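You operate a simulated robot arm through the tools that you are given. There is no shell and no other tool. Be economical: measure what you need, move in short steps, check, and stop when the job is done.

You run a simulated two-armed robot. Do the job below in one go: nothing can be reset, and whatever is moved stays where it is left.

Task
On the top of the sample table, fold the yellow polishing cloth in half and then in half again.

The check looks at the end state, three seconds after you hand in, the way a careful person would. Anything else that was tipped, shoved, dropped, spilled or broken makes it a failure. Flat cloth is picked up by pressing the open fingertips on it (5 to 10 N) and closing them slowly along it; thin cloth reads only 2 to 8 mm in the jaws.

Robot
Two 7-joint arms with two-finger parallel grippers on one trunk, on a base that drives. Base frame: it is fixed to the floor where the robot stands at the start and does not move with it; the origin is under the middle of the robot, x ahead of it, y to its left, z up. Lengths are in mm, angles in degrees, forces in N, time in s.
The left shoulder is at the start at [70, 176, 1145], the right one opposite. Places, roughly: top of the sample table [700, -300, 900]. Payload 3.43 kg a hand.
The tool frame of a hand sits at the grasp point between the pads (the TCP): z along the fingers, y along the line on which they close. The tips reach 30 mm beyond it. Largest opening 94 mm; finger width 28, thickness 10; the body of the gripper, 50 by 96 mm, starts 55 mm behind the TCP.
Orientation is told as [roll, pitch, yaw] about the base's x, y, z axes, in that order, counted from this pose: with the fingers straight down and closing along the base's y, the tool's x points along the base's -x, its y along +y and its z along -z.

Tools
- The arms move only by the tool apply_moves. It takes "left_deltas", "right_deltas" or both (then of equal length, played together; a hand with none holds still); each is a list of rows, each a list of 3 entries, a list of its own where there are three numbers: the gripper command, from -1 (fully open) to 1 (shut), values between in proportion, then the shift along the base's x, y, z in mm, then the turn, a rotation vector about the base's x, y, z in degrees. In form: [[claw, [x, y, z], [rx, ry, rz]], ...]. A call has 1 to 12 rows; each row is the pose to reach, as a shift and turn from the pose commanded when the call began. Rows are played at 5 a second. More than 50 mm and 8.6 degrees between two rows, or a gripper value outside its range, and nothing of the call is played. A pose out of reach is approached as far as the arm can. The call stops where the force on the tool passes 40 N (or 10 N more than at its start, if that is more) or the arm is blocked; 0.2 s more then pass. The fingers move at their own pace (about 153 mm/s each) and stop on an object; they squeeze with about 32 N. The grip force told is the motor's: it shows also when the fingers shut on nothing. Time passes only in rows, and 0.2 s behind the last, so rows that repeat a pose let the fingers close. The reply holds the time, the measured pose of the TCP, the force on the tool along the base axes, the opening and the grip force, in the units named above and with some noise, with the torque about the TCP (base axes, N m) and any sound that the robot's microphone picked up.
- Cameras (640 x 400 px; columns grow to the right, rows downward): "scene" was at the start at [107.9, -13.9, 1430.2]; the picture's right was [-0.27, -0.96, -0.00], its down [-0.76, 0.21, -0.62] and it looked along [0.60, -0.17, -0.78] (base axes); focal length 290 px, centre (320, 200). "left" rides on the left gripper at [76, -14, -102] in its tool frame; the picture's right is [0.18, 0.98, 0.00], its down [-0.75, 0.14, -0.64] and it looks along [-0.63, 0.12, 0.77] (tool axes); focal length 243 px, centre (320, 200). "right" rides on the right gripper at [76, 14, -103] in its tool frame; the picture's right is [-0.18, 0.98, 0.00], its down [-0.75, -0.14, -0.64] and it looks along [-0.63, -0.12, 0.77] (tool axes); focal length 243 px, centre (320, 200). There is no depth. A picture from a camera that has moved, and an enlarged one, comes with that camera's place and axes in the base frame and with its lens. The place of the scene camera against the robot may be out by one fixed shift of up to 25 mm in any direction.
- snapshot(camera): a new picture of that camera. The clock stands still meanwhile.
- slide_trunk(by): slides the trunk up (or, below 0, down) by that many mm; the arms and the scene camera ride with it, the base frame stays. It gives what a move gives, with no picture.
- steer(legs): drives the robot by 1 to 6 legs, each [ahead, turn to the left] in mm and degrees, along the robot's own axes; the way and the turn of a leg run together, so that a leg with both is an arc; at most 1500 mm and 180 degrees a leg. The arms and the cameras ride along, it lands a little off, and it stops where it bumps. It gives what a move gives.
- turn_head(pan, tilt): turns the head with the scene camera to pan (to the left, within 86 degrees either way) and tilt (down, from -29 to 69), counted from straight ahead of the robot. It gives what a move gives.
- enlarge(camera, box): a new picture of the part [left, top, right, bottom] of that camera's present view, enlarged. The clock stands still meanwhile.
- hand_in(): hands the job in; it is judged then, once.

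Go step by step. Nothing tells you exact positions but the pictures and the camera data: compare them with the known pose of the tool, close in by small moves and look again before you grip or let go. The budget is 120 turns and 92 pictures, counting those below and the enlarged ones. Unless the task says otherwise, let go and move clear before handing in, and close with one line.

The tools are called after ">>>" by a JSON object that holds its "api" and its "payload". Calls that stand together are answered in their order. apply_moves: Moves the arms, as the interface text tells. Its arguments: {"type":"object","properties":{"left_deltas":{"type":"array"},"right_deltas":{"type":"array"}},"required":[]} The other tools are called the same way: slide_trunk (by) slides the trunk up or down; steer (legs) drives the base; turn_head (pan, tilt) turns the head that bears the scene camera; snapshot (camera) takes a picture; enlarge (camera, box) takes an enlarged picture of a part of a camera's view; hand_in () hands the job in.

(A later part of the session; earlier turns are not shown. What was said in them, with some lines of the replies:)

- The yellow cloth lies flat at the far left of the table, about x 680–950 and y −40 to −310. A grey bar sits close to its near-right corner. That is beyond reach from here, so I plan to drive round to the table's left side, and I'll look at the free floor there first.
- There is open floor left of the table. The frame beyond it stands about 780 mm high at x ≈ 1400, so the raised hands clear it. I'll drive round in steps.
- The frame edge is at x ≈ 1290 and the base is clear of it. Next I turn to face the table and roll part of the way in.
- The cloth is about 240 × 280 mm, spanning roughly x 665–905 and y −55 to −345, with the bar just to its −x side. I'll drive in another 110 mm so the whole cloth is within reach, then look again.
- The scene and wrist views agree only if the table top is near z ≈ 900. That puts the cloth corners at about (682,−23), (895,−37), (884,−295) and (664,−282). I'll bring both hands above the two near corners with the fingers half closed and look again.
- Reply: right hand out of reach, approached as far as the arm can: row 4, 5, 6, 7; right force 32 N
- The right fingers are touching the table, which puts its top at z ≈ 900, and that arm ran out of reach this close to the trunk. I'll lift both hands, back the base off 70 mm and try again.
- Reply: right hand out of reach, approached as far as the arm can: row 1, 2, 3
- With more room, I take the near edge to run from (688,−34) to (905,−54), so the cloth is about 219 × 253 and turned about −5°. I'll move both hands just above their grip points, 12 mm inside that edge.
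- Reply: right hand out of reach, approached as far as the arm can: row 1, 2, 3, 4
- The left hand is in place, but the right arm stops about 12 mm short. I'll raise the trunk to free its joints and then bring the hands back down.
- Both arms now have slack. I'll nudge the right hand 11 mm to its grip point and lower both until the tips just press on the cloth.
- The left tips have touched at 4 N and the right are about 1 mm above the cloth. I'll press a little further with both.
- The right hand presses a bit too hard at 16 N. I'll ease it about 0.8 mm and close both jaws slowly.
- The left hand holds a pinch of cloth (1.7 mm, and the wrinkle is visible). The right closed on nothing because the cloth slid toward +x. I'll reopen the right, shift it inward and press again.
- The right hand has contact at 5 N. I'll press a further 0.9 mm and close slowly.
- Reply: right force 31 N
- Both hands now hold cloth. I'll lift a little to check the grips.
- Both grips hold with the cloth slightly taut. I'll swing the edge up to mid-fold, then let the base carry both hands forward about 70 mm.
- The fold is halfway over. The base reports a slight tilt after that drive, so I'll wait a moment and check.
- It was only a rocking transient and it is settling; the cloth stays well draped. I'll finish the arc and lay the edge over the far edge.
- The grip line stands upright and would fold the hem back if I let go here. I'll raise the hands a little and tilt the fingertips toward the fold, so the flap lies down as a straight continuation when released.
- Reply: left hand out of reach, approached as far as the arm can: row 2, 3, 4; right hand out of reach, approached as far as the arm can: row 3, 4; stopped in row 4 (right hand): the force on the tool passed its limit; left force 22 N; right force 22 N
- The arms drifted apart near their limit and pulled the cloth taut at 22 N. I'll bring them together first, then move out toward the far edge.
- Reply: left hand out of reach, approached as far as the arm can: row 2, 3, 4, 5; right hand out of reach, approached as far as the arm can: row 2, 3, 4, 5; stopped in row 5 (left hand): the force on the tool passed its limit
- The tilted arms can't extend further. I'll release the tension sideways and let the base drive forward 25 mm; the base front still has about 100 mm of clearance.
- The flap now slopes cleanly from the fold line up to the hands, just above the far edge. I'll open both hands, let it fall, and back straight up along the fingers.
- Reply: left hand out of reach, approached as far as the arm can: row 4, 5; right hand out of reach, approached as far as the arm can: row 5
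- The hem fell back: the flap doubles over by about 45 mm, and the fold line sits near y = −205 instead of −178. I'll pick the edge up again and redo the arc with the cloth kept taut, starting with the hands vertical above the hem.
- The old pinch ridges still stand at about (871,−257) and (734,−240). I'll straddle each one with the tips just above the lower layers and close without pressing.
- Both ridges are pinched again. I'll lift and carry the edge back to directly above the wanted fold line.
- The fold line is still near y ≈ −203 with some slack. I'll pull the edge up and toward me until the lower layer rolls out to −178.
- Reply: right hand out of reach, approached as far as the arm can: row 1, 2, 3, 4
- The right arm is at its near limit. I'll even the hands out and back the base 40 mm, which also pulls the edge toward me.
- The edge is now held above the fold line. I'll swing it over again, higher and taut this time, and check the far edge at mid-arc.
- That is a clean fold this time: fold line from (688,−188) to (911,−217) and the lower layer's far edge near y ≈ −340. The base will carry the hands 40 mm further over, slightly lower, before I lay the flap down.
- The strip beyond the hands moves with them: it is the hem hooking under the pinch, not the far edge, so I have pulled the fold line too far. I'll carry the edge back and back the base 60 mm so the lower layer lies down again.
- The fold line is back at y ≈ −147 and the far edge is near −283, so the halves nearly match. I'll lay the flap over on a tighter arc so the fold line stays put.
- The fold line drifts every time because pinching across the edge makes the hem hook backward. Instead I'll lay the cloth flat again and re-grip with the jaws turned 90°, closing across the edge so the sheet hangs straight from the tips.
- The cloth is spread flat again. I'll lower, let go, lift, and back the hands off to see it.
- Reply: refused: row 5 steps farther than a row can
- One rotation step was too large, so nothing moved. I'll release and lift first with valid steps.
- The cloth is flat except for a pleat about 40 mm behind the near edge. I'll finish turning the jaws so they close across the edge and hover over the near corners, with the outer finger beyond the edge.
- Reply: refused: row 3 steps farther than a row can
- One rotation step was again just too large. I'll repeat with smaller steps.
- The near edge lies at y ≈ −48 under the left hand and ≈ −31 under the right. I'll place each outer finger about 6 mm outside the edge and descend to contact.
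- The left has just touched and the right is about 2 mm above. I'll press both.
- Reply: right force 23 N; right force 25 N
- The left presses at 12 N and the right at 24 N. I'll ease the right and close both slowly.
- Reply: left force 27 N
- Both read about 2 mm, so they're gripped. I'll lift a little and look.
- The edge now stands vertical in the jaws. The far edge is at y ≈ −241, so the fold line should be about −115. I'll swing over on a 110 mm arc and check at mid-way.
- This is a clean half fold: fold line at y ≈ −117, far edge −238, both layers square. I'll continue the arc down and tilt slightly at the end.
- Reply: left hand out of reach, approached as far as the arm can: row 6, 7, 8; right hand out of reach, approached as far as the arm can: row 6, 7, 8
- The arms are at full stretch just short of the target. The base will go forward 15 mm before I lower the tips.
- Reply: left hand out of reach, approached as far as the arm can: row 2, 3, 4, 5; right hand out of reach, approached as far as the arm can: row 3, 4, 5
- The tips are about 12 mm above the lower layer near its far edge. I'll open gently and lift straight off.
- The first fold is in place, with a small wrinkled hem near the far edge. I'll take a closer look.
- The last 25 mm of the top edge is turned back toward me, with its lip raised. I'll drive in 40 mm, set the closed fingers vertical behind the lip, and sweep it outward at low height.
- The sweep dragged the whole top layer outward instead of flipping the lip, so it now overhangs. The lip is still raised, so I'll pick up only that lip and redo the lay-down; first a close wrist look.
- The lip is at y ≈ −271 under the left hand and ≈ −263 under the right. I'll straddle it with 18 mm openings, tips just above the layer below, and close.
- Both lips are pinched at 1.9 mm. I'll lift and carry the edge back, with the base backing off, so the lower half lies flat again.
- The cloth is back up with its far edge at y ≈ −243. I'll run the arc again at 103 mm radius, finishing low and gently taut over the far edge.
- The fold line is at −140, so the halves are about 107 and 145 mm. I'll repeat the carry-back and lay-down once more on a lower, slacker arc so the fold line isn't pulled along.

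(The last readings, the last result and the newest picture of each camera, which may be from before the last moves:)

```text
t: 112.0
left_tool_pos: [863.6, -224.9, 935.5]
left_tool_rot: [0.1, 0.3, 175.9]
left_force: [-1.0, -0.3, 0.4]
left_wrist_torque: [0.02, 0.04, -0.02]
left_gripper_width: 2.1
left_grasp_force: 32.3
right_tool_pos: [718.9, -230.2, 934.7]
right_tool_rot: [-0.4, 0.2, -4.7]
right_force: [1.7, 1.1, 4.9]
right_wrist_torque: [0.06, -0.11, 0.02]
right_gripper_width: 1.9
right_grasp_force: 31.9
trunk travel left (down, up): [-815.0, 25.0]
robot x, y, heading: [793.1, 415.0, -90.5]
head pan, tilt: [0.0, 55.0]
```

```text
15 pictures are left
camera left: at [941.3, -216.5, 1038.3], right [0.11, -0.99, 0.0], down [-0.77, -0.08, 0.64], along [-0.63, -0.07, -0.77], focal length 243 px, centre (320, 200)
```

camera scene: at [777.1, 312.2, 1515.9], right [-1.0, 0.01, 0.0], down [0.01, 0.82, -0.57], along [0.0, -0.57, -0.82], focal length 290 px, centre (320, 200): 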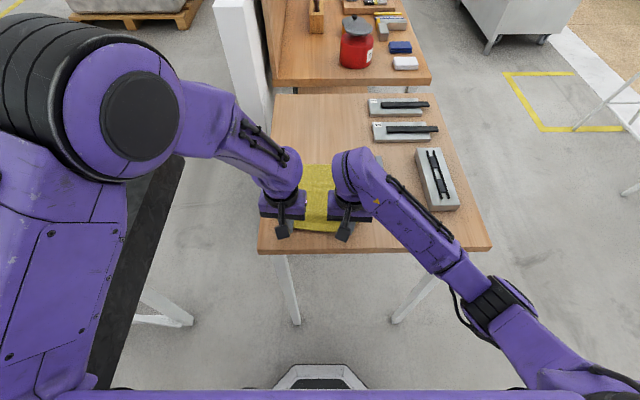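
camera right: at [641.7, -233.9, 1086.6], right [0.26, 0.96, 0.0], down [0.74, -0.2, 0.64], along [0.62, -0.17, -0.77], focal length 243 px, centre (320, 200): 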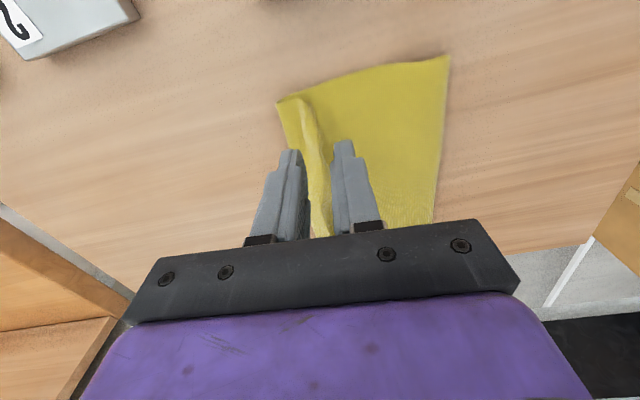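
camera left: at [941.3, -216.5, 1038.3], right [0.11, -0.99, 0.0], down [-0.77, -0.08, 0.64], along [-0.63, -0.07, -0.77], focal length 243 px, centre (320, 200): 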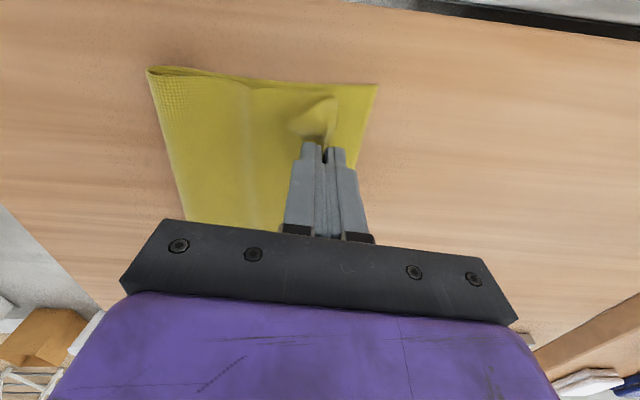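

Much better: fold line at −132, far edge −251, halves of about 119 and 133 mm. I'll release gently and lift off.

>>> {"api": "apply_moves", "payload": {"left_deltas": [[0.85, [0, 0, 0], [0, 0, 0]], [0.7, [0, 0, 0], [0, 0, 0]], [0.7, [0, -2, 4], [0, 0, 0]], [0.7, [0, -4, 15], [0, 0, 0]], [0.7, [0, -4, 40], [0, 0, 0]], [0.7, [5, 0, 75], [0, 0, 0]], [0.7, [35, 10, 95], [0, 0, 0]]], "right_deltas": [[0.85, [0, 0, 0], [0, 0, 0]], [0.7, [0, 0, 0], [0, 0, 0]], [0.7, [0, -2, 4], [0, 0, 0]], [0.7, [0, -4, 15], [0, 0, 0]], [0.7, [0, -4, 40], [0, 0, 0]], [0.7, [-5, 0, 75], [0, 0, 0]], [0.7, [-35, 10, 95], [0, 0, 0]]]}}

>>> {"api": "enlarge", "payload": {"camera": "scene", "box": [265, 145, 385, 220]}}

```text
t: 113.7
left_tool_pos: [897.8, -213.3, 1032.1]
left_tool_rot: [0.2, 0.4, 175.8]
left_force: [0.0, -1.0, 0.5]
left_wrist_torque: [0.02, 0.0, 0.0]
left_gripper_width: 14.2
left_grasp_force: 0.1
right_tool_pos: [684.8, -216.9, 1031.3]
right_tool_rot: [-0.3, 0.2, -4.8]
right_force: [-0.7, 0.2, 0.3]
right_wrist_torque: [0.0, -0.02, 0.02]
right_gripper_width: 14.3
right_grasp_force: 0.1
trunk travel left (down, up): [-815.0, 25.0]
robot x, y, heading: [794.7, 411.7, -90.3]
head pan, tilt: [0.0, 55.0]
```

```text
5.33 times, centred on (325, 182) of scene
camera zoom: at [776.4, 301.6, 1516.0], right [-1.0, 0.01, 0.0], down [0.01, 0.82, -0.57], along [0.0, -0.57, -0.82], focal length 1548 px, centre (293, 293)
```

zoom: 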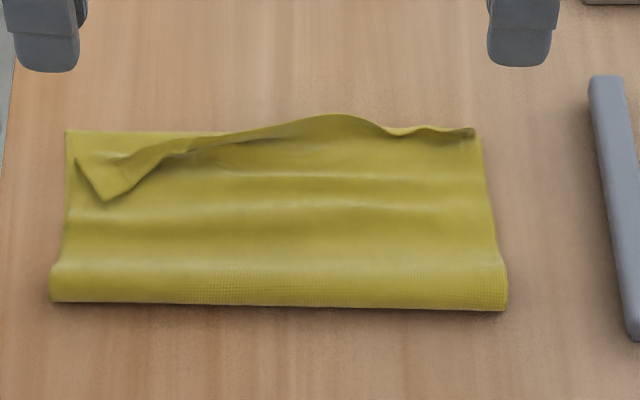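

The fold is now neat except for a dog-eared far-left corner lying near (883,−193). I'll look with the left wrist camera so I can flip it out.

>>> {"api": "snapshot", "payload": {"camera": "left"}}

```text
13 pictures are left
camera left: at [975.2, -205.0, 1135.4], right [0.11, -0.99, 0.01], down [-0.77, -0.08, 0.64], along [-0.63, -0.08, -0.77], focal length 243 px, centre (320, 200)
```

left: 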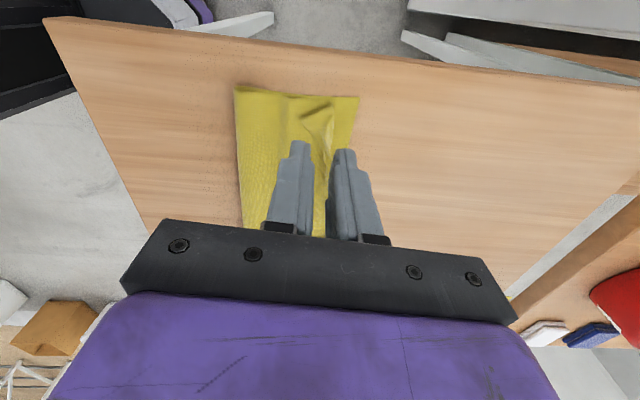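

The dog-ear tip is near (886,−203). I'll pinch it with the left hand only, lightly.

>>> {"api": "apply_moves", "payload": {"left_deltas": [[0.6, [-10, 7, -30], [0, 0, 0]], [0.6, [-10, 7, -70], [0, 0, 0]], [0.6, [-10, 7, -90], [0, 0, 0]], [0.6, [-10, 7, -97], [0, 0, 0]], [0.6, [-10, 7, -97.5], [0, 0, 0]], [0.8, [-10, 7, -97.5], [0, 0, 0]], [1, [-10, 7, -97.5], [0, 0, 0]], [1, [-10, 7, -97.5], [0, 0, 0]], [1, [-10, 7, -97.5], [0, 0, 0]]]}}

```text
t: 115.7
left_tool_pos: [888.7, -209.2, 933.6]
left_tool_rot: [0.2, 0.3, 175.9]
left_force: [0.0, -1.1, 0.5]
left_wrist_torque: [0.02, 0.03, -0.03]
left_gripper_width: 1.8
left_grasp_force: 31.8
right_tool_pos: [685.4, -218.9, 1030.6]
right_tool_rot: [-0.2, 0.1, -4.7]
right_force: [-0.2, 0.0, 0.3]
right_wrist_torque: [0.01, -0.01, 0.01]
right_gripper_width: 14.0
right_grasp_force: 0.1
trunk travel left (down, up): [-815.0, 25.0]
robot x, y, heading: [795.2, 415.8, -90.3]
head pan, tilt: [0.0, 55.0]
```

It reads 1.8 mm, so it's caught. I'll lift slightly, flip it outward, set it down and release.

>>> {"api": "apply_moves", "payload": {"left_deltas": [[1, [2, -4, 12], [0, 0, 0]], [1, [5, -12, 20], [0, 0, 0]], [1, [9, -22, 20], [0, 0, 0]], [1, [12, -32, 14], [0, 0, 0]], [1, [14, -36, 6], [0, 0, 0]], [1, [14, -37, 3], [0, 0, 0]], [0.8, [14, -37, 3], [0, 0, 0]], [0.7, [14, -37, 3], [0, 0, 0]], [0.7, [14, -37, 20], [0, 0, 0]], [0.7, [14, -37, 60], [0, 0, 0]], [0.7, [25, -20, 97], [0, 0, 0]]]}}

>>> {"api": "enlarge", "payload": {"camera": "scene", "box": [265, 145, 385, 220]}}

```text
t: 118.0
left_tool_pos: [915.9, -227.0, 1030.5]
left_tool_rot: [0.2, 0.3, 175.9]
left_force: [0.1, 0.6, 0.2]
left_wrist_torque: [0.01, -0.03, 0.0]
left_gripper_width: 14.0
left_grasp_force: 0.0
right_tool_pos: [684.4, -216.9, 1031.6]
right_tool_rot: [-0.3, 0.1, -4.7]
right_force: [-0.5, -0.3, -0.1]
right_wrist_torque: [-0.03, -0.01, 0.03]
right_gripper_width: 14.2
right_grasp_force: 0.1
trunk travel left (down, up): [-815.0, 25.0]
robot x, y, heading: [791.8, 413.8, -90.3]
head pan, tilt: [0.0, 55.0]
```

```text
5.33 times, centred on (325, 182) of scene
camera zoom: at [778.0, 301.8, 1516.1], right [-1.0, 0.01, 0.0], down [0.01, 0.82, -0.57], along [0.0, -0.57, -0.82], focal length 1548 px, centre (293, 293)
```

zoom: 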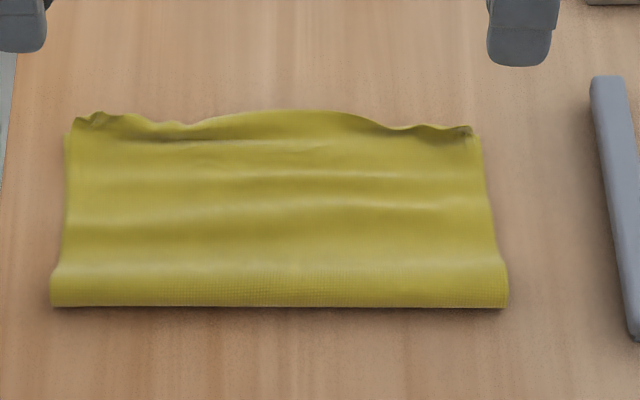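

That is a clean half fold, about 216 × 118 mm, from x ≈ 690 to 907 and y ≈ −133 to −250. For the second fold the right hand will take the middle of the right edge over to the left. I'll turn its jaws to close along x and move the left hand out of the way.

>>> {"api": "apply_moves", "payload": {"right_deltas": [[0.5, [0, 3, 0], [0, 0, -8]], [0.5, [2, 6, 0], [0, 0, -16]], [0.5, [4, 10, 0], [0, 0, -24]], [0.5, [6, 14, 0], [0, 0, -32]], [0.5, [8, 18, 0], [0, 0, -40]], [0.5, [10, 22, 0], [0, 0, -48]], [0.5, [10, 25, -10], [0, 0, -56]], [0.5, [10, 25, -20], [0, 0, -64]], [0.5, [10, 25, -35], [0, 0, -72]], [0.5, [10, 25, -50], [0, 0, -80]], [0.5, [10, 25, -60], [0, 0, -85]], [0.5, [10, 25, -60], [0, 0, -85]]], "left_deltas": [[0.7, [5, 10, 10], [0, 0, 0]], [0.7, [15, 20, 20], [0, 0, 0]], [0.7, [25, 30, 30], [0, 0, 0]], [0.7, [35, 40, 40], [0, 0, 0]], [0.7, [50, 50, 50], [0, 0, 0]], [0.7, [65, 60, 60], [0, 0, 0]], [0.7, [80, 70, 60], [0, 0, 0]], [0.7, [95, 80, 60], [0, 0, 0]], [0.7, [110, 90, 60], [0, 0, 0]], [0.7, [120, 100, 60], [0, 0, 0]], [0.7, [130, 100, 60], [0, 0, 0]], [0.7, [140, 100, 60], [0, 0, 0]]]}}

>>> {"api": "snapshot", "payload": {"camera": "right"}}

```text
t: 120.7
left_tool_pos: [1054.7, -130.2, 1090.4]
left_tool_rot: [0.2, 0.4, 175.8]
left_force: [-0.1, -0.4, 0.1]
left_wrist_torque: [-0.01, 0.01, 0.02]
left_gripper_width: 14.1
left_grasp_force: 0.2
right_tool_pos: [695.0, -194.9, 970.5]
right_tool_rot: [-0.4, 0.2, -89.8]
right_force: [-0.5, -0.8, 0.2]
right_wrist_torque: [0.0, 0.0, 0.0]
right_gripper_width: 23.7
right_grasp_force: 0.0
trunk travel left (down, up): [-815.0, 25.0]
robot x, y, heading: [794.5, 416.3, -90.7]
head pan, tilt: [0.0, 55.0]
```

```text
11 pictures are left
camera right: at [708.6, -118.9, 1073.0], right [0.98, -0.18, -0.01], down [-0.14, -0.76, 0.64], along [-0.12, -0.63, -0.77], focal length 243 px, centre (320, 200)
```

right: 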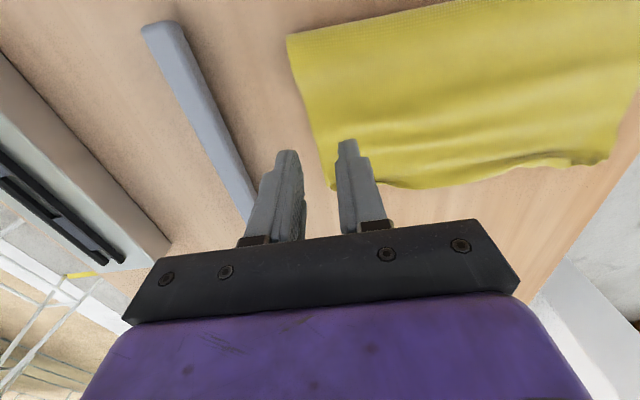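

The right edge is at x ≈ 693 at mid-length. I'll centre the jaws so the outer finger lands just outside it and lower to contact.

>>> {"api": "apply_moves", "payload": {"right_deltas": [[0.5, [6, 2, -15], [0, 0, 0]], [0.5, [6, 2, -30], [0, 0, 0]], [0.5, [6, 2, -36], [0, 0, 0]], [0.5, [6, 2, -38.5], [0, 0, 0]], [0.5, [6, 2, -39.5], [0, 0, 0]], [0.5, [6, 2, -39.5], [0, 0, 0]]]}}

```text
t: 122.0
left_tool_pos: [1055.3, -129.6, 1090.2]
left_tool_rot: [0.1, 0.4, 175.8]
left_force: [-0.3, 0.2, -0.4]
left_wrist_torque: [-0.04, -0.02, -0.05]
left_gripper_width: 14.0
left_grasp_force: 0.0
right_tool_pos: [700.6, -192.7, 931.6]
right_tool_rot: [-0.2, 0.1, -89.7]
right_force: [-0.9, -0.5, 2.7]
right_wrist_torque: [0.0, -0.05, -0.03]
right_gripper_width: 23.3
right_grasp_force: 0.2
trunk travel left (down, up): [-815.0, 25.0]
robot x, y, heading: [796.2, 413.5, -90.5]
head pan, tilt: [0.0, 55.0]
```

The fingertips are just in contact. I'll press about 1 mm more and close slowly.

>>> {"api": "apply_moves", "payload": {"right_deltas": [[0.5, [0, 0, -1], [0, 0, 0]], [0.5, [0, 0, -1.2], [0, 0, 0]], [0.55, [0, 0, -1.2], [0, 0, 0]], [0.6, [0, 0, -1.2], [0, 0, 0]], [0.66, [0, 0, -1.2], [0, 0, 0]], [0.72, [0, 0, -1.2], [0, 0, 0]], [0.78, [0, 0, -1.2], [0, 0, 0]], [0.84, [0, 0, -1.2], [0, 0, 0]], [0.9, [0, 0, -1.2], [0, 0, 0]], [1, [0, 0, -1.2], [0, 0, 0]], [1, [0, 0, -1.2], [0, 0, 0]], [1, [0, 0, -1.2], [0, 0, 0]]]}}

```text
t: 124.7
left_tool_pos: [1055.4, -128.1, 1091.9]
left_tool_rot: [0.3, 0.4, 175.8]
left_force: [0.4, -0.4, 0.9]
left_wrist_torque: [0.01, 0.01, 0.02]
left_gripper_width: 13.9
left_grasp_force: 0.0
right_tool_pos: [700.3, -191.0, 932.0]
right_tool_rot: [-0.3, 0.1, -89.8]
right_force: [-0.1, -0.1, 12.3]
right_wrist_torque: [0.01, -0.08, 0.01]
right_gripper_width: 2.0
right_grasp_force: 32.4
trunk travel left (down, up): [-815.0, 25.0]
robot x, y, heading: [791.2, 414.8, -90.3]
head pan, tilt: [0.0, 55.0]
```

It reads 2.0 mm, which may be only the top layer. I'll lift 30 mm and check.

>>> {"api": "apply_moves", "payload": {"right_deltas": [[1, [0, 0, 10], [0, 0, 0]], [1, [2, 0, 22], [0, 0, 0]], [1, [5, 0, 38], [0, 0, 0]], [1, [5, 0, 38], [0, 0, 0]]]}}

>>> {"api": "snapshot", "payload": {"camera": "right"}}

```text
t: 125.7
left_tool_pos: [1053.6, -129.1, 1090.8]
left_tool_rot: [0.2, 0.5, 175.9]
left_force: [0.0, -0.3, 0.5]
left_wrist_torque: [-0.01, 0.0, 0.01]
left_gripper_width: 14.2
left_grasp_force: 0.0
right_tool_pos: [705.2, -193.4, 968.0]
right_tool_rot: [-0.2, 0.2, -89.8]
right_force: [0.2, -0.2, 0.7]
right_wrist_torque: [-0.01, 0.0, -0.01]
right_gripper_width: 1.9
right_grasp_force: 31.5
trunk travel left (down, up): [-815.0, 25.0]
robot x, y, heading: [789.3, 412.2, -90.5]
head pan, tilt: [0.0, 55.0]
```

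```text
10 pictures are left
camera right: at [719.7, -116.7, 1070.5], right [0.98, -0.18, -0.01], down [-0.13, -0.76, 0.64], along [-0.12, -0.63, -0.77], focal length 243 px, centre (320, 200)
```

right: 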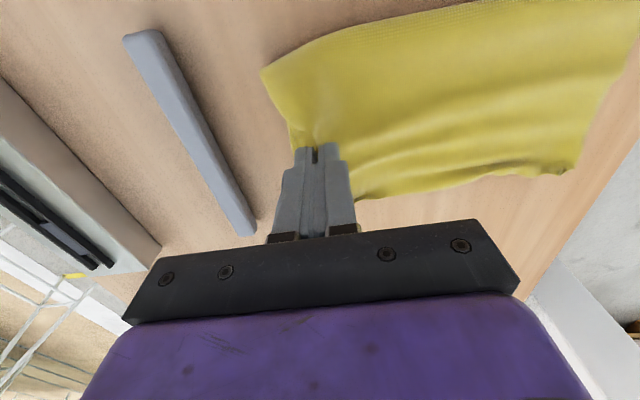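

No lower layer is left on the table at the near corner, so both layers seem to be lifted. I'll go up to mid-arc and check.

>>> {"api": "apply_moves", "payload": {"right_deltas": [[1, [8, 0, 18], [0, 0, 0]], [1, [20, 0, 33], [0, 0, 0]], [1, [38, 0, 45], [0, 0, 0]], [1, [58, 0, 52], [0, 0, 0]], [1, [78, 0, 54], [0, 0, 0]], [1, [90, 0, 53], [0, 0, 0]], [1, [90, 0, 53], [0, 0, 0]]]}}

>>> {"api": "enlarge", "payload": {"camera": "scene", "box": [245, 130, 405, 230]}}

```text
t: 127.2
left_tool_pos: [1054.4, -129.1, 1089.9]
left_tool_rot: [0.2, 0.3, 175.9]
left_force: [-0.2, 0.6, -0.4]
left_wrist_torque: [0.0, 0.02, -0.01]
left_gripper_width: 14.3
left_grasp_force: 0.0
right_tool_pos: [795.2, -193.6, 1020.6]
right_tool_rot: [-0.3, 0.1, -89.8]
right_force: [0.6, 0.2, -1.0]
right_wrist_torque: [-0.03, 0.0, 0.0]
right_gripper_width: 1.8
right_grasp_force: 31.8
trunk travel left (down, up): [-815.0, 25.0]
robot x, y, heading: [793.6, 415.6, -90.4]
head pan, tilt: [0.0, 55.0]
```

```text
4.00 times, centred on (325, 180) of scene
camera zoom: at [776.7, 299.4, 1515.9], right [-1.0, 0.01, 0.0], down [0.01, 0.82, -0.57], along [0.0, -0.57, -0.82], focal length 1161 px, centre (300, 280)
```

zoom: 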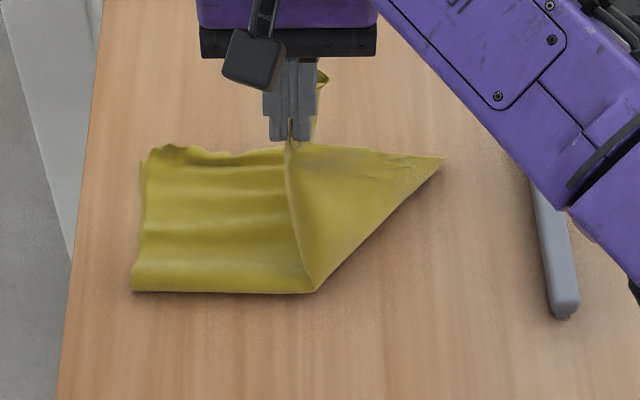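

Only the top layer came up; the lower layer's far corner is still on the table. I'll lay it back exactly as it was and re-grip with a wider opening and more pressure to take both layers.

>>> {"api": "apply_moves", "payload": {"right_deltas": [[1, [-15, 0, 1], [0, 0, 0]], [1, [-32, 0, -2], [0, 0, 0]], [1, [-52, 0, -8], [0, 0, 0]], [1, [-70, 0, -20], [0, 0, 0]], [1, [-84, 0, -38], [0, 0, 0]], [1, [-92, 0, -56], [0, 0, 0]], [1, [-97, 0, -74], [0, 0, 0]], [1, [-99, 0, -84], [0, 0, 0]], [0.85, [-99, 0, -84], [0, 0, 0]], [0.75, [-99, 0, -84], [0, 0, 0]], [0.75, [-99, 0, -70], [0, 0, 0]], [0.2, [-96, 0, -40], [0, 0, 0]]]}}

>>> {"api": "snapshot", "payload": {"camera": "right"}}

```text
t: 129.8
left_tool_pos: [1054.4, -128.5, 1090.3]
left_tool_rot: [0.2, 0.4, 175.8]
left_force: [0.5, 1.3, 0.8]
left_wrist_torque: [-0.02, 0.02, 0.03]
left_gripper_width: 14.3
left_grasp_force: 0.0
right_tool_pos: [698.1, -192.3, 982.5]
right_tool_rot: [-0.2, 0.1, -89.7]
right_force: [-0.4, -0.1, 0.1]
right_wrist_torque: [0.03, 0.03, -0.02]
right_gripper_width: 37.5
right_grasp_force: 0.0
trunk travel left (down, up): [-815.0, 25.0]
robot x, y, heading: [793.9, 412.9, -90.3]
head pan, tilt: [0.0, 55.0]
```

```text
8 pictures are left
camera right: at [712.3, -115.6, 1085.0], right [0.98, -0.18, -0.01], down [-0.13, -0.76, 0.64], along [-0.12, -0.63, -0.77], focal length 243 px, centre (320, 200)
```

right: 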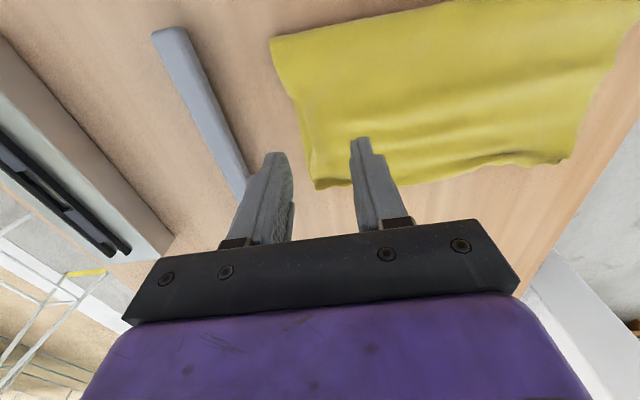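

It is laid back neatly, with the edge now at x ≈ 682. I'll use a 50 mm opening this time, the outer finger 5 mm outside the edge, pressing harder.

>>> {"api": "apply_moves", "payload": {"right_deltas": [[-0.06, [4, -3, -20], [0, 0, 0]], [-0.06, [4, -3, -40], [0, 0, 0]], [-0.06, [4, -3, -48], [0, 0, 0]], [-0.06, [4, -3, -51], [0, 0, 0]], [-0.06, [4, -3, -53], [0, 0, 0]], [-0.06, [4, -3, -53], [0, 0, 0]]]}}

```text
t: 131.2
left_tool_pos: [1054.6, -127.4, 1092.4]
left_tool_rot: [0.3, 0.4, 175.9]
left_force: [-0.2, -0.5, -0.2]
left_wrist_torque: [-0.02, -0.02, 0.01]
left_gripper_width: 14.0
left_grasp_force: 0.1
right_tool_pos: [702.4, -195.9, 930.9]
right_tool_rot: [-0.3, -0.2, -89.7]
right_force: [-1.3, -6.3, 21.9]
right_wrist_torque: [-0.08, -0.61, -0.14]
right_gripper_width: 49.0
right_grasp_force: 0.1
trunk travel left (down, up): [-815.0, 25.0]
robot x, y, heading: [793.1, 412.5, -90.6]
head pan, tilt: [0.0, 55.0]
```

It is pressing at 22 N. I'll close slowly while holding that height.

>>> {"api": "apply_moves", "payload": {"right_deltas": [[0.03, [0, 0, 0], [0, 0, 0]], [0.12, [0, 0, 0], [0, 0, 0]], [0.21, [0, 0, 0], [0, 0, 0]], [0.3, [0, 0, 0], [0, 0, 0]], [0.4, [0, 0, 0], [0, 0, 0]], [0.5, [0, 0, 0], [0, 0, 0]], [0.6, [0, 0, 0], [0, 0, 0]], [0.7, [0, 0, 0], [0, 0, 0]], [0.8, [0, 0, 0], [0, 0, 0]], [0.9, [0, 0, 0], [0, 0, 0]], [1, [0, 0, 0], [0, 0, 0]], [1, [0, 0, 0], [0, 0, 0]]]}}

```text
t: 133.8
left_tool_pos: [1055.7, -125.3, 1092.8]
left_tool_rot: [0.4, 0.4, 176.0]
left_force: [0.0, -0.9, 0.2]
left_wrist_torque: [-0.01, -0.02, 0.0]
left_gripper_width: 14.2
left_grasp_force: 0.2
right_tool_pos: [702.1, -193.0, 930.5]
right_tool_rot: [-0.4, -0.2, -89.7]
right_force: [-2.2, 0.5, 31.1]
right_wrist_torque: [0.12, -0.16, 0.03]
right_gripper_width: 3.7
right_grasp_force: 31.7
trunk travel left (down, up): [-815.0, 25.0]
robot x, y, heading: [794.4, 414.5, -90.5]
head pan, tilt: [0.0, 55.0]
```

It reads 3.7 mm, so both layers are in. I'll lift and swing on a low slack arc over toward the left edge, checking at mid-way.

>>> {"api": "apply_moves", "payload": {"right_deltas": [[1, [1, 0, 12], [0, 0, 0]], [1, [4, 0, 28], [0, 0, 0]], [1, [10, 0, 45], [0, 0, 0]], [1, [20, 0, 60], [0, 0, 0]], [1, [35, 0, 72], [0, 0, 0]], [1, [53, 0, 79], [0, 0, 0]], [1, [72, 0, 81], [0, 0, 0]], [1, [72, 0, 81], [0, 0, 0]]]}}

>>> {"api": "enlarge", "payload": {"camera": "scene", "box": [245, 130, 405, 230]}}

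```text
t: 135.7
left_tool_pos: [1054.4, -129.4, 1090.8]
left_tool_rot: [0.2, 0.3, 175.8]
left_force: [-0.6, -0.8, 0.3]
left_wrist_torque: [0.0, 0.0, -0.01]
left_gripper_width: 14.1
left_grasp_force: 0.1
right_tool_pos: [775.3, -197.0, 1008.9]
right_tool_rot: [-0.2, 0.1, -89.6]
right_force: [0.6, -0.5, -0.7]
right_wrist_torque: [-0.01, 0.0, 0.01]
right_gripper_width: 3.2
right_grasp_force: 32.2
trunk travel left (down, up): [-815.0, 25.0]
robot x, y, heading: [796.4, 416.1, -90.7]
head pan, tilt: [0.0, 55.0]
```

```text
4.00 times, centred on (325, 180) of scene
camera zoom: at [776.6, 299.6, 1515.9], right [-1.0, 0.01, 0.0], down [0.01, 0.82, -0.57], along [0.0, -0.57, -0.82], focal length 1161 px, centre (300, 280)
```

zoom: 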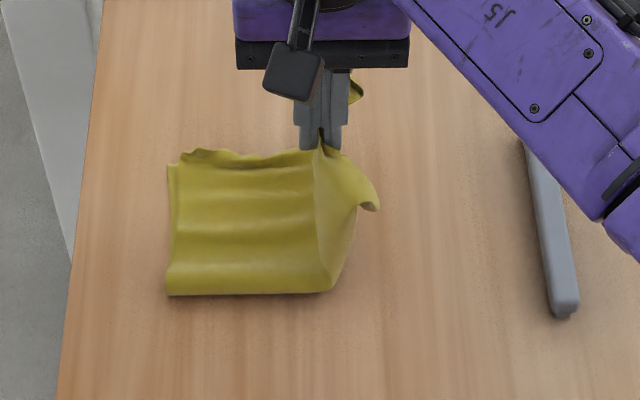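

Both layers are up and hanging well; the cloth's left edge is now at x ≈ 886, so the fold should be near 778. I'll lay it over toward the left edge, tilting slightly at the end so the edge falls outward.

>>> {"api": "apply_moves", "payload": {"right_deltas": [[1, [10, 0, -5], [0, 0, 0]], [1, [24, 0, -13], [0, 0, 0]], [1, [40, 0, -23], [0, 3, 0]], [1, [55, 0, -34], [0, 6, 0]], [1, [69, 0, -46], [0, 9, 0]], [1, [82, 0, -58], [0, 12, 0]], [1, [93, 0, -68], [0, 15, 0]], [1, [99, 0, -73], [0, 17, 0]], [1, [99, 0, -73], [0, 17, 0]]]}}

>>> {"api": "enlarge", "payload": {"camera": "scene", "box": [245, 130, 405, 230]}}

```text
t: 137.7
left_tool_pos: [1055.6, -130.6, 1089.8]
left_tool_rot: [0.1, 0.4, 175.9]
left_force: [0.5, 0.9, -0.7]
left_wrist_torque: [-0.02, -0.02, 0.02]
left_gripper_width: 14.1
left_grasp_force: 0.1
right_tool_pos: [836.5, -155.6, 952.5]
right_tool_rot: [-17.3, 0.2, -89.6]
right_force: [-0.5, -1.1, 0.2]
right_wrist_torque: [-0.02, -0.05, 0.02]
right_gripper_width: 2.8
right_grasp_force: 31.9
right hand out of reach, approached as far as the arm can: row 5, 6, 7, 8, 9
trunk travel left (down, up): [-815.0, 25.0]
robot x, y, heading: [789.7, 414.5, -90.5]
head pan, tilt: [0.0, 55.0]
```

```text
4.00 times, centred on (325, 180) of scene
camera zoom: at [777.0, 298.9, 1515.9], right [-1.0, 0.01, 0.0], down [0.01, 0.82, -0.57], along [0.0, -0.57, -0.82], focal length 1161 px, centre (300, 280)
```

zoom: 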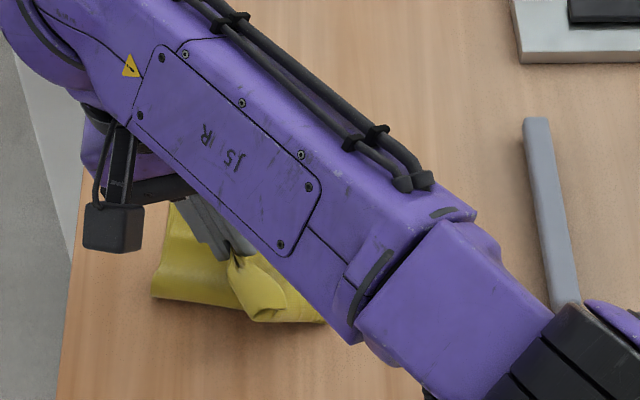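

The tilt put the arm out of reach and the hand slid 40 mm toward me. I'll remove the tilt, raise slightly, and drive the base 40 mm forward, which also brings the hand back to the cloth's mid-line.

>>> {"api": "apply_moves", "payload": {"right_deltas": [[1, [-4, 0, 10], [0, -5, 0]], [1, [-8, 0, 18], [0, -11, 0]], [1, [-12, 0, 25], [0, -17, 0]], [1, [-12, 0, 25], [0, -17, 0]]]}}

>>> {"api": "steer", "payload": {"legs": [[42, 0]]}}

>>> {"api": "apply_moves", "payload": {"right_deltas": [[1, [0, 0, 0], [0, 0, 0]], [1, [0, 0, 0], [0, 0, 0]], [1, [0, 0, 0], [0, 0, 0]]]}}

```text
t: 138.7
left_tool_pos: [1053.7, -129.0, 1090.4]
left_tool_rot: [0.2, 0.4, 176.0]
left_force: [0.4, -0.5, -0.2]
left_wrist_torque: [-0.01, -0.02, 0.01]
left_gripper_width: 14.1
left_grasp_force: 0.0
right_tool_pos: [825.2, -154.0, 979.4]
right_tool_rot: [-0.2, 0.1, -89.7]
right_force: [0.1, 0.1, -0.5]
right_wrist_torque: [-0.01, 0.02, 0.03]
right_gripper_width: 2.8
right_grasp_force: 31.7
trunk travel left (down, up): [-815.0, 25.0]
robot x, y, heading: [793.2, 415.4, -90.6]
head pan, tilt: [0.0, 55.0]
```

```text
t: 139.5
left_tool_pos: [1054.6, -161.1, 1095.7]
left_tool_rot: [0.6, 0.4, 175.8]
left_force: [0.1, 1.5, -0.1]
left_wrist_torque: [-0.07, 0.0, -0.02]
left_gripper_width: 14.3
left_grasp_force: 0.0
right_tool_pos: [824.8, -187.8, 985.3]
right_tool_rot: [-0.1, -0.4, -89.7]
right_force: [0.3, 0.4, 0.8]
right_wrist_torque: [-0.05, 0.02, -0.03]
right_gripper_width: 3.2
right_grasp_force: 31.6
trunk travel left (down, up): [-815.0, 25.0]
robot x, y, heading: [791.4, 372.8, -90.6]
head pan, tilt: [0.0, 55.0]
```

```text
t: 140.3
left_tool_pos: [1054.9, -171.9, 1090.8]
left_tool_rot: [0.2, 0.4, 175.8]
left_force: [0.8, -0.4, 0.3]
left_wrist_torque: [-0.02, 0.02, 0.0]
left_gripper_width: 14.0
left_grasp_force: 0.2
right_tool_pos: [824.7, -196.0, 979.2]
right_tool_rot: [-0.4, 0.1, -89.7]
right_force: [-0.3, -0.4, -0.5]
right_wrist_torque: [0.04, 0.01, -0.02]
right_gripper_width: 2.9
right_grasp_force: 31.8
trunk travel left (down, up): [-815.0, 25.0]
robot x, y, heading: [792.8, 379.6, -90.7]
head pan, tilt: [0.0, 55.0]
```

>>> {"api": "apply_moves", "payload": {"right_deltas": [[1, [10, 0, -8], [0, 0, 0]], [1, [20, 0, -17], [0, 0, 0]], [1, [31, 0, -28], [0, 0, 0]], [1, [40, 0, -37], [0, 0, 0]], [1, [46, 0, -42], [0, 0, 0]], [1, [46, 0, -42], [0, 0, 0]]]}}

>>> {"api": "snapshot", "payload": {"camera": "right"}}

```text
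t: 141.7
left_tool_pos: [1056.0, -169.6, 1091.8]
left_tool_rot: [0.2, 0.4, 176.0]
left_force: [0.6, -0.2, 0.3]
left_wrist_torque: [-0.03, -0.04, -0.02]
left_gripper_width: 14.2
left_grasp_force: 0.1
right_tool_pos: [860.6, -188.8, 945.7]
right_tool_rot: [-0.3, 0.2, -89.6]
right_force: [1.7, -0.5, 0.7]
right_wrist_torque: [-0.02, 0.04, -0.04]
right_gripper_width: 3.1
right_grasp_force: 31.7
right hand out of reach, approached as far as the arm can: row 4, 5, 6
trunk travel left (down, up): [-815.0, 25.0]
robot x, y, heading: [790.6, 374.6, -90.6]
head pan, tilt: [0.0, 55.0]
```

```text
5 pictures are left
camera right: at [874.5, -113.2, 1047.8], right [0.98, -0.18, 0.0], down [-0.13, -0.76, 0.64], along [-0.12, -0.63, -0.77], focal length 243 px, centre (320, 200)
```

right: 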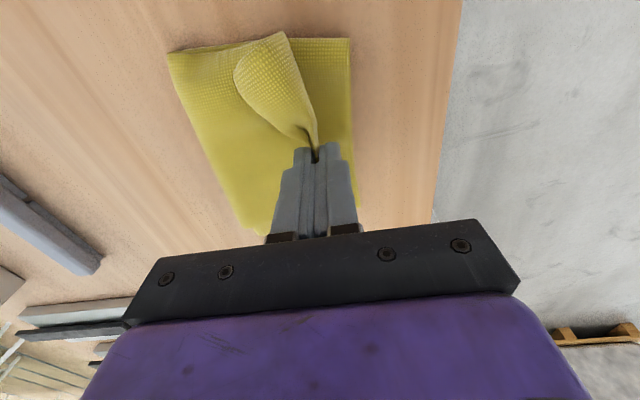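

The second fold is over: fold line at x ≈ 793, left edge ≈ 885, with the near flap corner turned back a little. I'll lower, release, lift clear and look.

>>> {"api": "apply_moves", "payload": {"right_deltas": [[1, [2, 0, -4], [0, 0, 0]], [1, [2, 0, -8], [0, 0, 0]], [0.85, [2, 0, -8], [0, 0, 0]], [0.65, [2, 0, -8], [0, 0, 0]], [0.65, [3, 0, 0], [0, 0, 0]], [0.65, [4, 0, 18], [0, 0, 0]], [0.65, [4, 0, 50], [0, 0, 0]], [0.65, [-20, 0, 85], [0, 0, 0]], [0.65, [-60, 0, 95], [0, 0, 0]], [0.65, [-100, 0, 95], [0, 0, 0]], [0.65, [-140, 0, 95], [0, 0, 0]]]}}

>>> {"api": "enlarge", "payload": {"camera": "scene", "box": [255, 140, 375, 215]}}

```text
t: 144.1
left_tool_pos: [1052.6, -169.3, 1091.6]
left_tool_rot: [0.2, 0.5, 175.9]
left_force: [-0.6, 0.0, 0.1]
left_wrist_torque: [0.02, -0.03, -0.03]
left_gripper_width: 14.0
left_grasp_force: 0.1
right_tool_pos: [717.0, -188.5, 1038.5]
right_tool_rot: [-0.3, 0.1, -89.7]
right_force: [-0.9, 0.7, 0.0]
right_wrist_torque: [0.0, 0.01, 0.0]
right_gripper_width: 16.4
right_grasp_force: 0.1
right hand out of reach, approached as far as the arm can: row 1, 2, 3, 4
trunk travel left (down, up): [-815.0, 25.0]
robot x, y, heading: [791.9, 371.4, -90.6]
head pan, tilt: [0.0, 55.0]
```

```text
5.33 times, centred on (315, 178) of scene
camera zoom: at [774.7, 258.1, 1516.0], right [-1.0, 0.01, 0.0], down [0.01, 0.82, -0.57], along [0.0, -0.57, -0.82], focal length 1548 px, centre (347, 320)
```

zoom: 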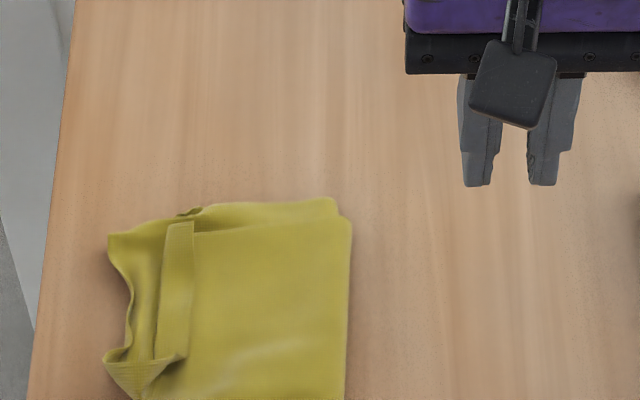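

The layers sit well, but the top edge has a 20 mm hem turned back near x ≈ 866; flipped out, it would line up with the left edge. I'll bring in the left hand with its jaws along x to pick up that lip.

>>> {"api": "apply_moves", "payload": {"left_deltas": [[0.5, [-10, 0, 0], [0, 0, 8]], [0.5, [-25, 0, 0], [0, 0, 16]], [0.5, [-45, -3, 0], [0, 0, 24]], [0.5, [-65, -6, 0], [0, 0, 32]], [0.5, [-85, -9, 0], [0, 0, 40]], [0.5, [-105, -12, -10], [0, 0, 48]], [0.5, [-125, -16, -25], [0, 0, 56]], [0.5, [-145, -20, -40], [0, 0, 64]], [0.5, [-160, -24, -60], [0, 0, 72]], [0.5, [-175, -28, -80], [0, 0, 80]], [0.5, [-185, -28, -100], [0, 0, 88]], [0.5, [-185, -28, -100], [0, 0, 88]]], "right_deltas": [[0.65, [-10, 5, 0], [0, 0, 0]], [0.65, [-20, 10, 0], [0, 0, 0]], [0.65, [-30, 15, 0], [0, 0, 0]], [0.65, [-40, 20, 0], [0, 0, 0]], [0.65, [-50, 25, 0], [0, 0, 0]], [0.65, [-60, 30, 0], [0, 0, 0]], [0.65, [-70, 35, 0], [0, 0, 0]], [0.65, [-80, 40, 0], [0, 0, 0]], [0.65, [-90, 45, 0], [0, 0, 0]], [0.65, [-100, 50, 0], [0, 0, 0]], [0.65, [-110, 50, 0], [0, 0, 0]], [0.65, [-120, 50, 0], [0, 0, 0]]]}}

>>> {"api": "snapshot", "payload": {"camera": "left"}}

```text
t: 146.7
left_tool_pos: [868.9, -197.6, 989.3]
left_tool_rot: [0.2, 0.3, -96.0]
left_force: [0.1, -0.6, 0.4]
left_wrist_torque: [-0.01, 0.02, 0.01]
left_gripper_width: 23.6
left_grasp_force: 0.1
right_tool_pos: [598.6, -138.2, 1042.1]
right_tool_rot: [-0.2, 0.0, -89.7]
right_force: [-0.2, 0.0, 0.3]
right_wrist_torque: [0.01, 0.01, -0.01]
right_gripper_width: 16.6
right_grasp_force: 0.0
trunk travel left (down, up): [-815.0, 25.0]
robot x, y, heading: [795.2, 373.8, -90.5]
head pan, tilt: [0.0, 55.0]
```

```text
3 pictures are left
camera left: at [862.3, -121.1, 1092.9], right [1.0, 0.08, 0.01], down [0.06, -0.77, 0.64], along [0.06, -0.64, -0.77], focal length 243 px, centre (320, 200)
```

left: 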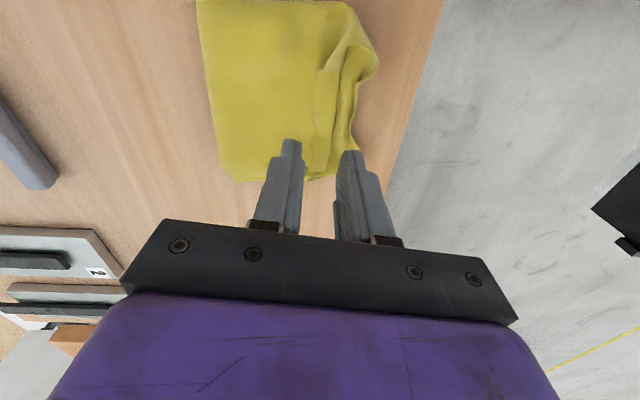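

The lip runs at x ≈ 864 and the crease at ≈ 883, with the lower edge at ≈ 895, so flipping the lip out would align it. I'll lower the left jaws around the lip.

>>> {"api": "apply_moves", "payload": {"left_deltas": [[0.6, [-3, 2, -20], [0, 0, 0]], [0.6, [-3, 2, -40], [0, 0, 0]], [0.6, [-3, 2, -47], [0, 0, 0]], [0.6, [-3, 2, -50], [0, 0, 0]], [0.6, [-3, 2, -52], [0, 0, 0]], [0.6, [-3, 2, -52], [0, 0, 0]]]}}

```text
t: 148.1
left_tool_pos: [865.6, -197.9, 939.3]
left_tool_rot: [0.1, 0.4, -96.0]
left_force: [-1.3, 0.0, 0.6]
left_wrist_torque: [0.02, 0.02, -0.01]
left_gripper_width: 18.7
left_grasp_force: 0.0
right_tool_pos: [598.6, -138.1, 1041.0]
right_tool_rot: [-0.2, 0.1, -89.7]
right_force: [0.1, 1.3, 0.8]
right_wrist_torque: [0.02, 0.02, -0.01]
right_gripper_width: 16.5
right_grasp_force: 0.0
trunk travel left (down, up): [-815.0, 25.0]
robot x, y, heading: [792.5, 367.6, -90.5]
head pan, tilt: [0.0, 55.0]
```

>>> {"api": "apply_moves", "payload": {"left_deltas": [[0.6, [0, 0, -2], [0, 0, 0]], [0.6, [0, 0, -2.5], [0, 0, 0]], [0.7, [0, 0, -2.5], [0, 0, 0]], [0.8, [0, 0, -2.5], [0, 0, 0]], [0.9, [0, 0, -2.5], [0, 0, 0]], [1, [0, 0, -2.5], [0, 0, 0]], [1, [0, 0, -2.5], [0, 0, 0]], [1, [0, 0, -2.5], [0, 0, 0]]]}}

```text
t: 149.9
left_tool_pos: [866.2, -196.5, 936.9]
left_tool_rot: [0.2, 0.3, -96.0]
left_force: [1.0, -0.7, 5.8]
left_wrist_torque: [0.05, -0.04, -0.02]
left_gripper_width: 1.6
left_grasp_force: 32.2
right_tool_pos: [598.6, -137.5, 1041.3]
right_tool_rot: [-0.2, 0.0, -89.7]
right_force: [0.2, -0.3, -0.2]
right_wrist_torque: [0.05, 0.0, -0.03]
right_gripper_width: 16.4
right_grasp_force: 0.0
trunk travel left (down, up): [-815.0, 25.0]
robot x, y, heading: [794.6, 376.5, -90.5]
head pan, tilt: [0.0, 55.0]
```

It reads 1.6 mm, so the lip is caught. I'll lift it slightly, carry it over the crease to x ≈ 896, lower and release.

>>> {"api": "apply_moves", "payload": {"left_deltas": [[1, [2, 0, 10], [0, 0, 0]], [1, [8, 0, 20], [0, 0, 0]], [1, [16, 0, 22], [0, 0, 0]], [1, [24, 0, 17], [0, 0, 0]], [1, [30, 0, 8], [0, 0, 0]], [1, [32, 0, 2], [0, 0, 0]], [0.85, [32, 0, 2], [0, 0, 0]], [0.7, [32, 0, 2], [0, 0, 0]], [0.7, [33, 0, 16], [0, 0, 0]], [0.7, [33, 0, 55], [0, 0, 0]], [0.7, [60, 15, 90], [0, 0, 0]], [0.7, [95, 30, 110], [0, 0, 0]]]}}

>>> {"api": "enlarge", "payload": {"camera": "scene", "box": [255, 160, 375, 235]}}

```text
t: 152.5
left_tool_pos: [963.6, -164.2, 1048.4]
left_tool_rot: [0.1, 0.4, -96.2]
left_force: [0.9, -0.2, 0.0]
left_wrist_torque: [-0.02, 0.04, -0.01]
left_gripper_width: 14.1
left_grasp_force: 0.1
right_tool_pos: [600.9, -138.3, 1042.1]
right_tool_rot: [-0.3, 0.0, -89.7]
right_force: [0.6, 0.2, 0.3]
right_wrist_torque: [-0.02, -0.02, 0.02]
right_gripper_width: 16.4
right_grasp_force: 0.0
trunk travel left (down, up): [-815.0, 25.0]
robot x, y, heading: [792.4, 371.2, -90.5]
head pan, tilt: [0.0, 55.0]
```

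```text
5.33 times, centred on (315, 198) of scene
camera zoom: at [778.9, 259.2, 1516.0], right [-1.0, 0.01, 0.0], down [0.0, 0.82, -0.57], along [-0.01, -0.57, -0.82], focal length 1548 px, centre (347, 213)
```

zoom: 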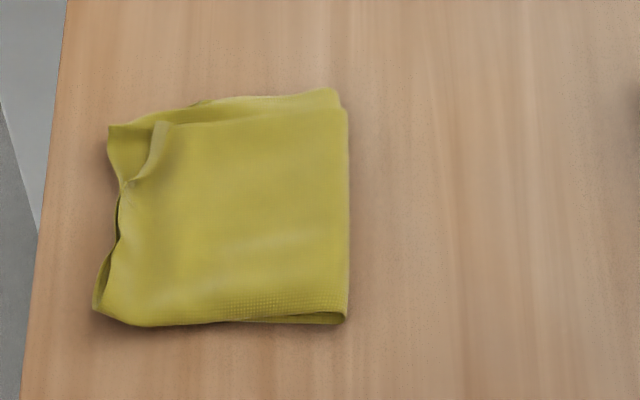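

The cloth is now a compact quarter with its edges closely aligned; only a small far corner is slightly short. I'll check that the rest of the table is untouched.

>>> {"api": "snapshot", "payload": {"camera": "scene"}}

```text
1 pictures are left
camera scene: at [778.9, 259.2, 1516.0], right [-1.0, 0.01, 0.0], down [0.0, 0.82, -0.57], along [-0.01, -0.57, -0.82], focal length 290 px, centre (320, 200)
```

scene: 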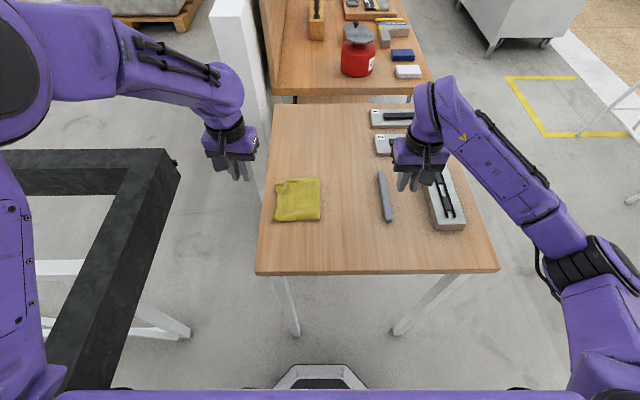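

The cloth lies folded in quarters on the table, the bar and blocks are where they were, and both hands are empty and clear. I'm handing in.

>>> {"api": "hand_in", "payload": {}}

```text
The job is handed in.
```

The yellow cloth is folded in half and then in half again on the sample table, with one far corner of the top layers slightly short of the edge; nothing else looked disturbed in the last picture.
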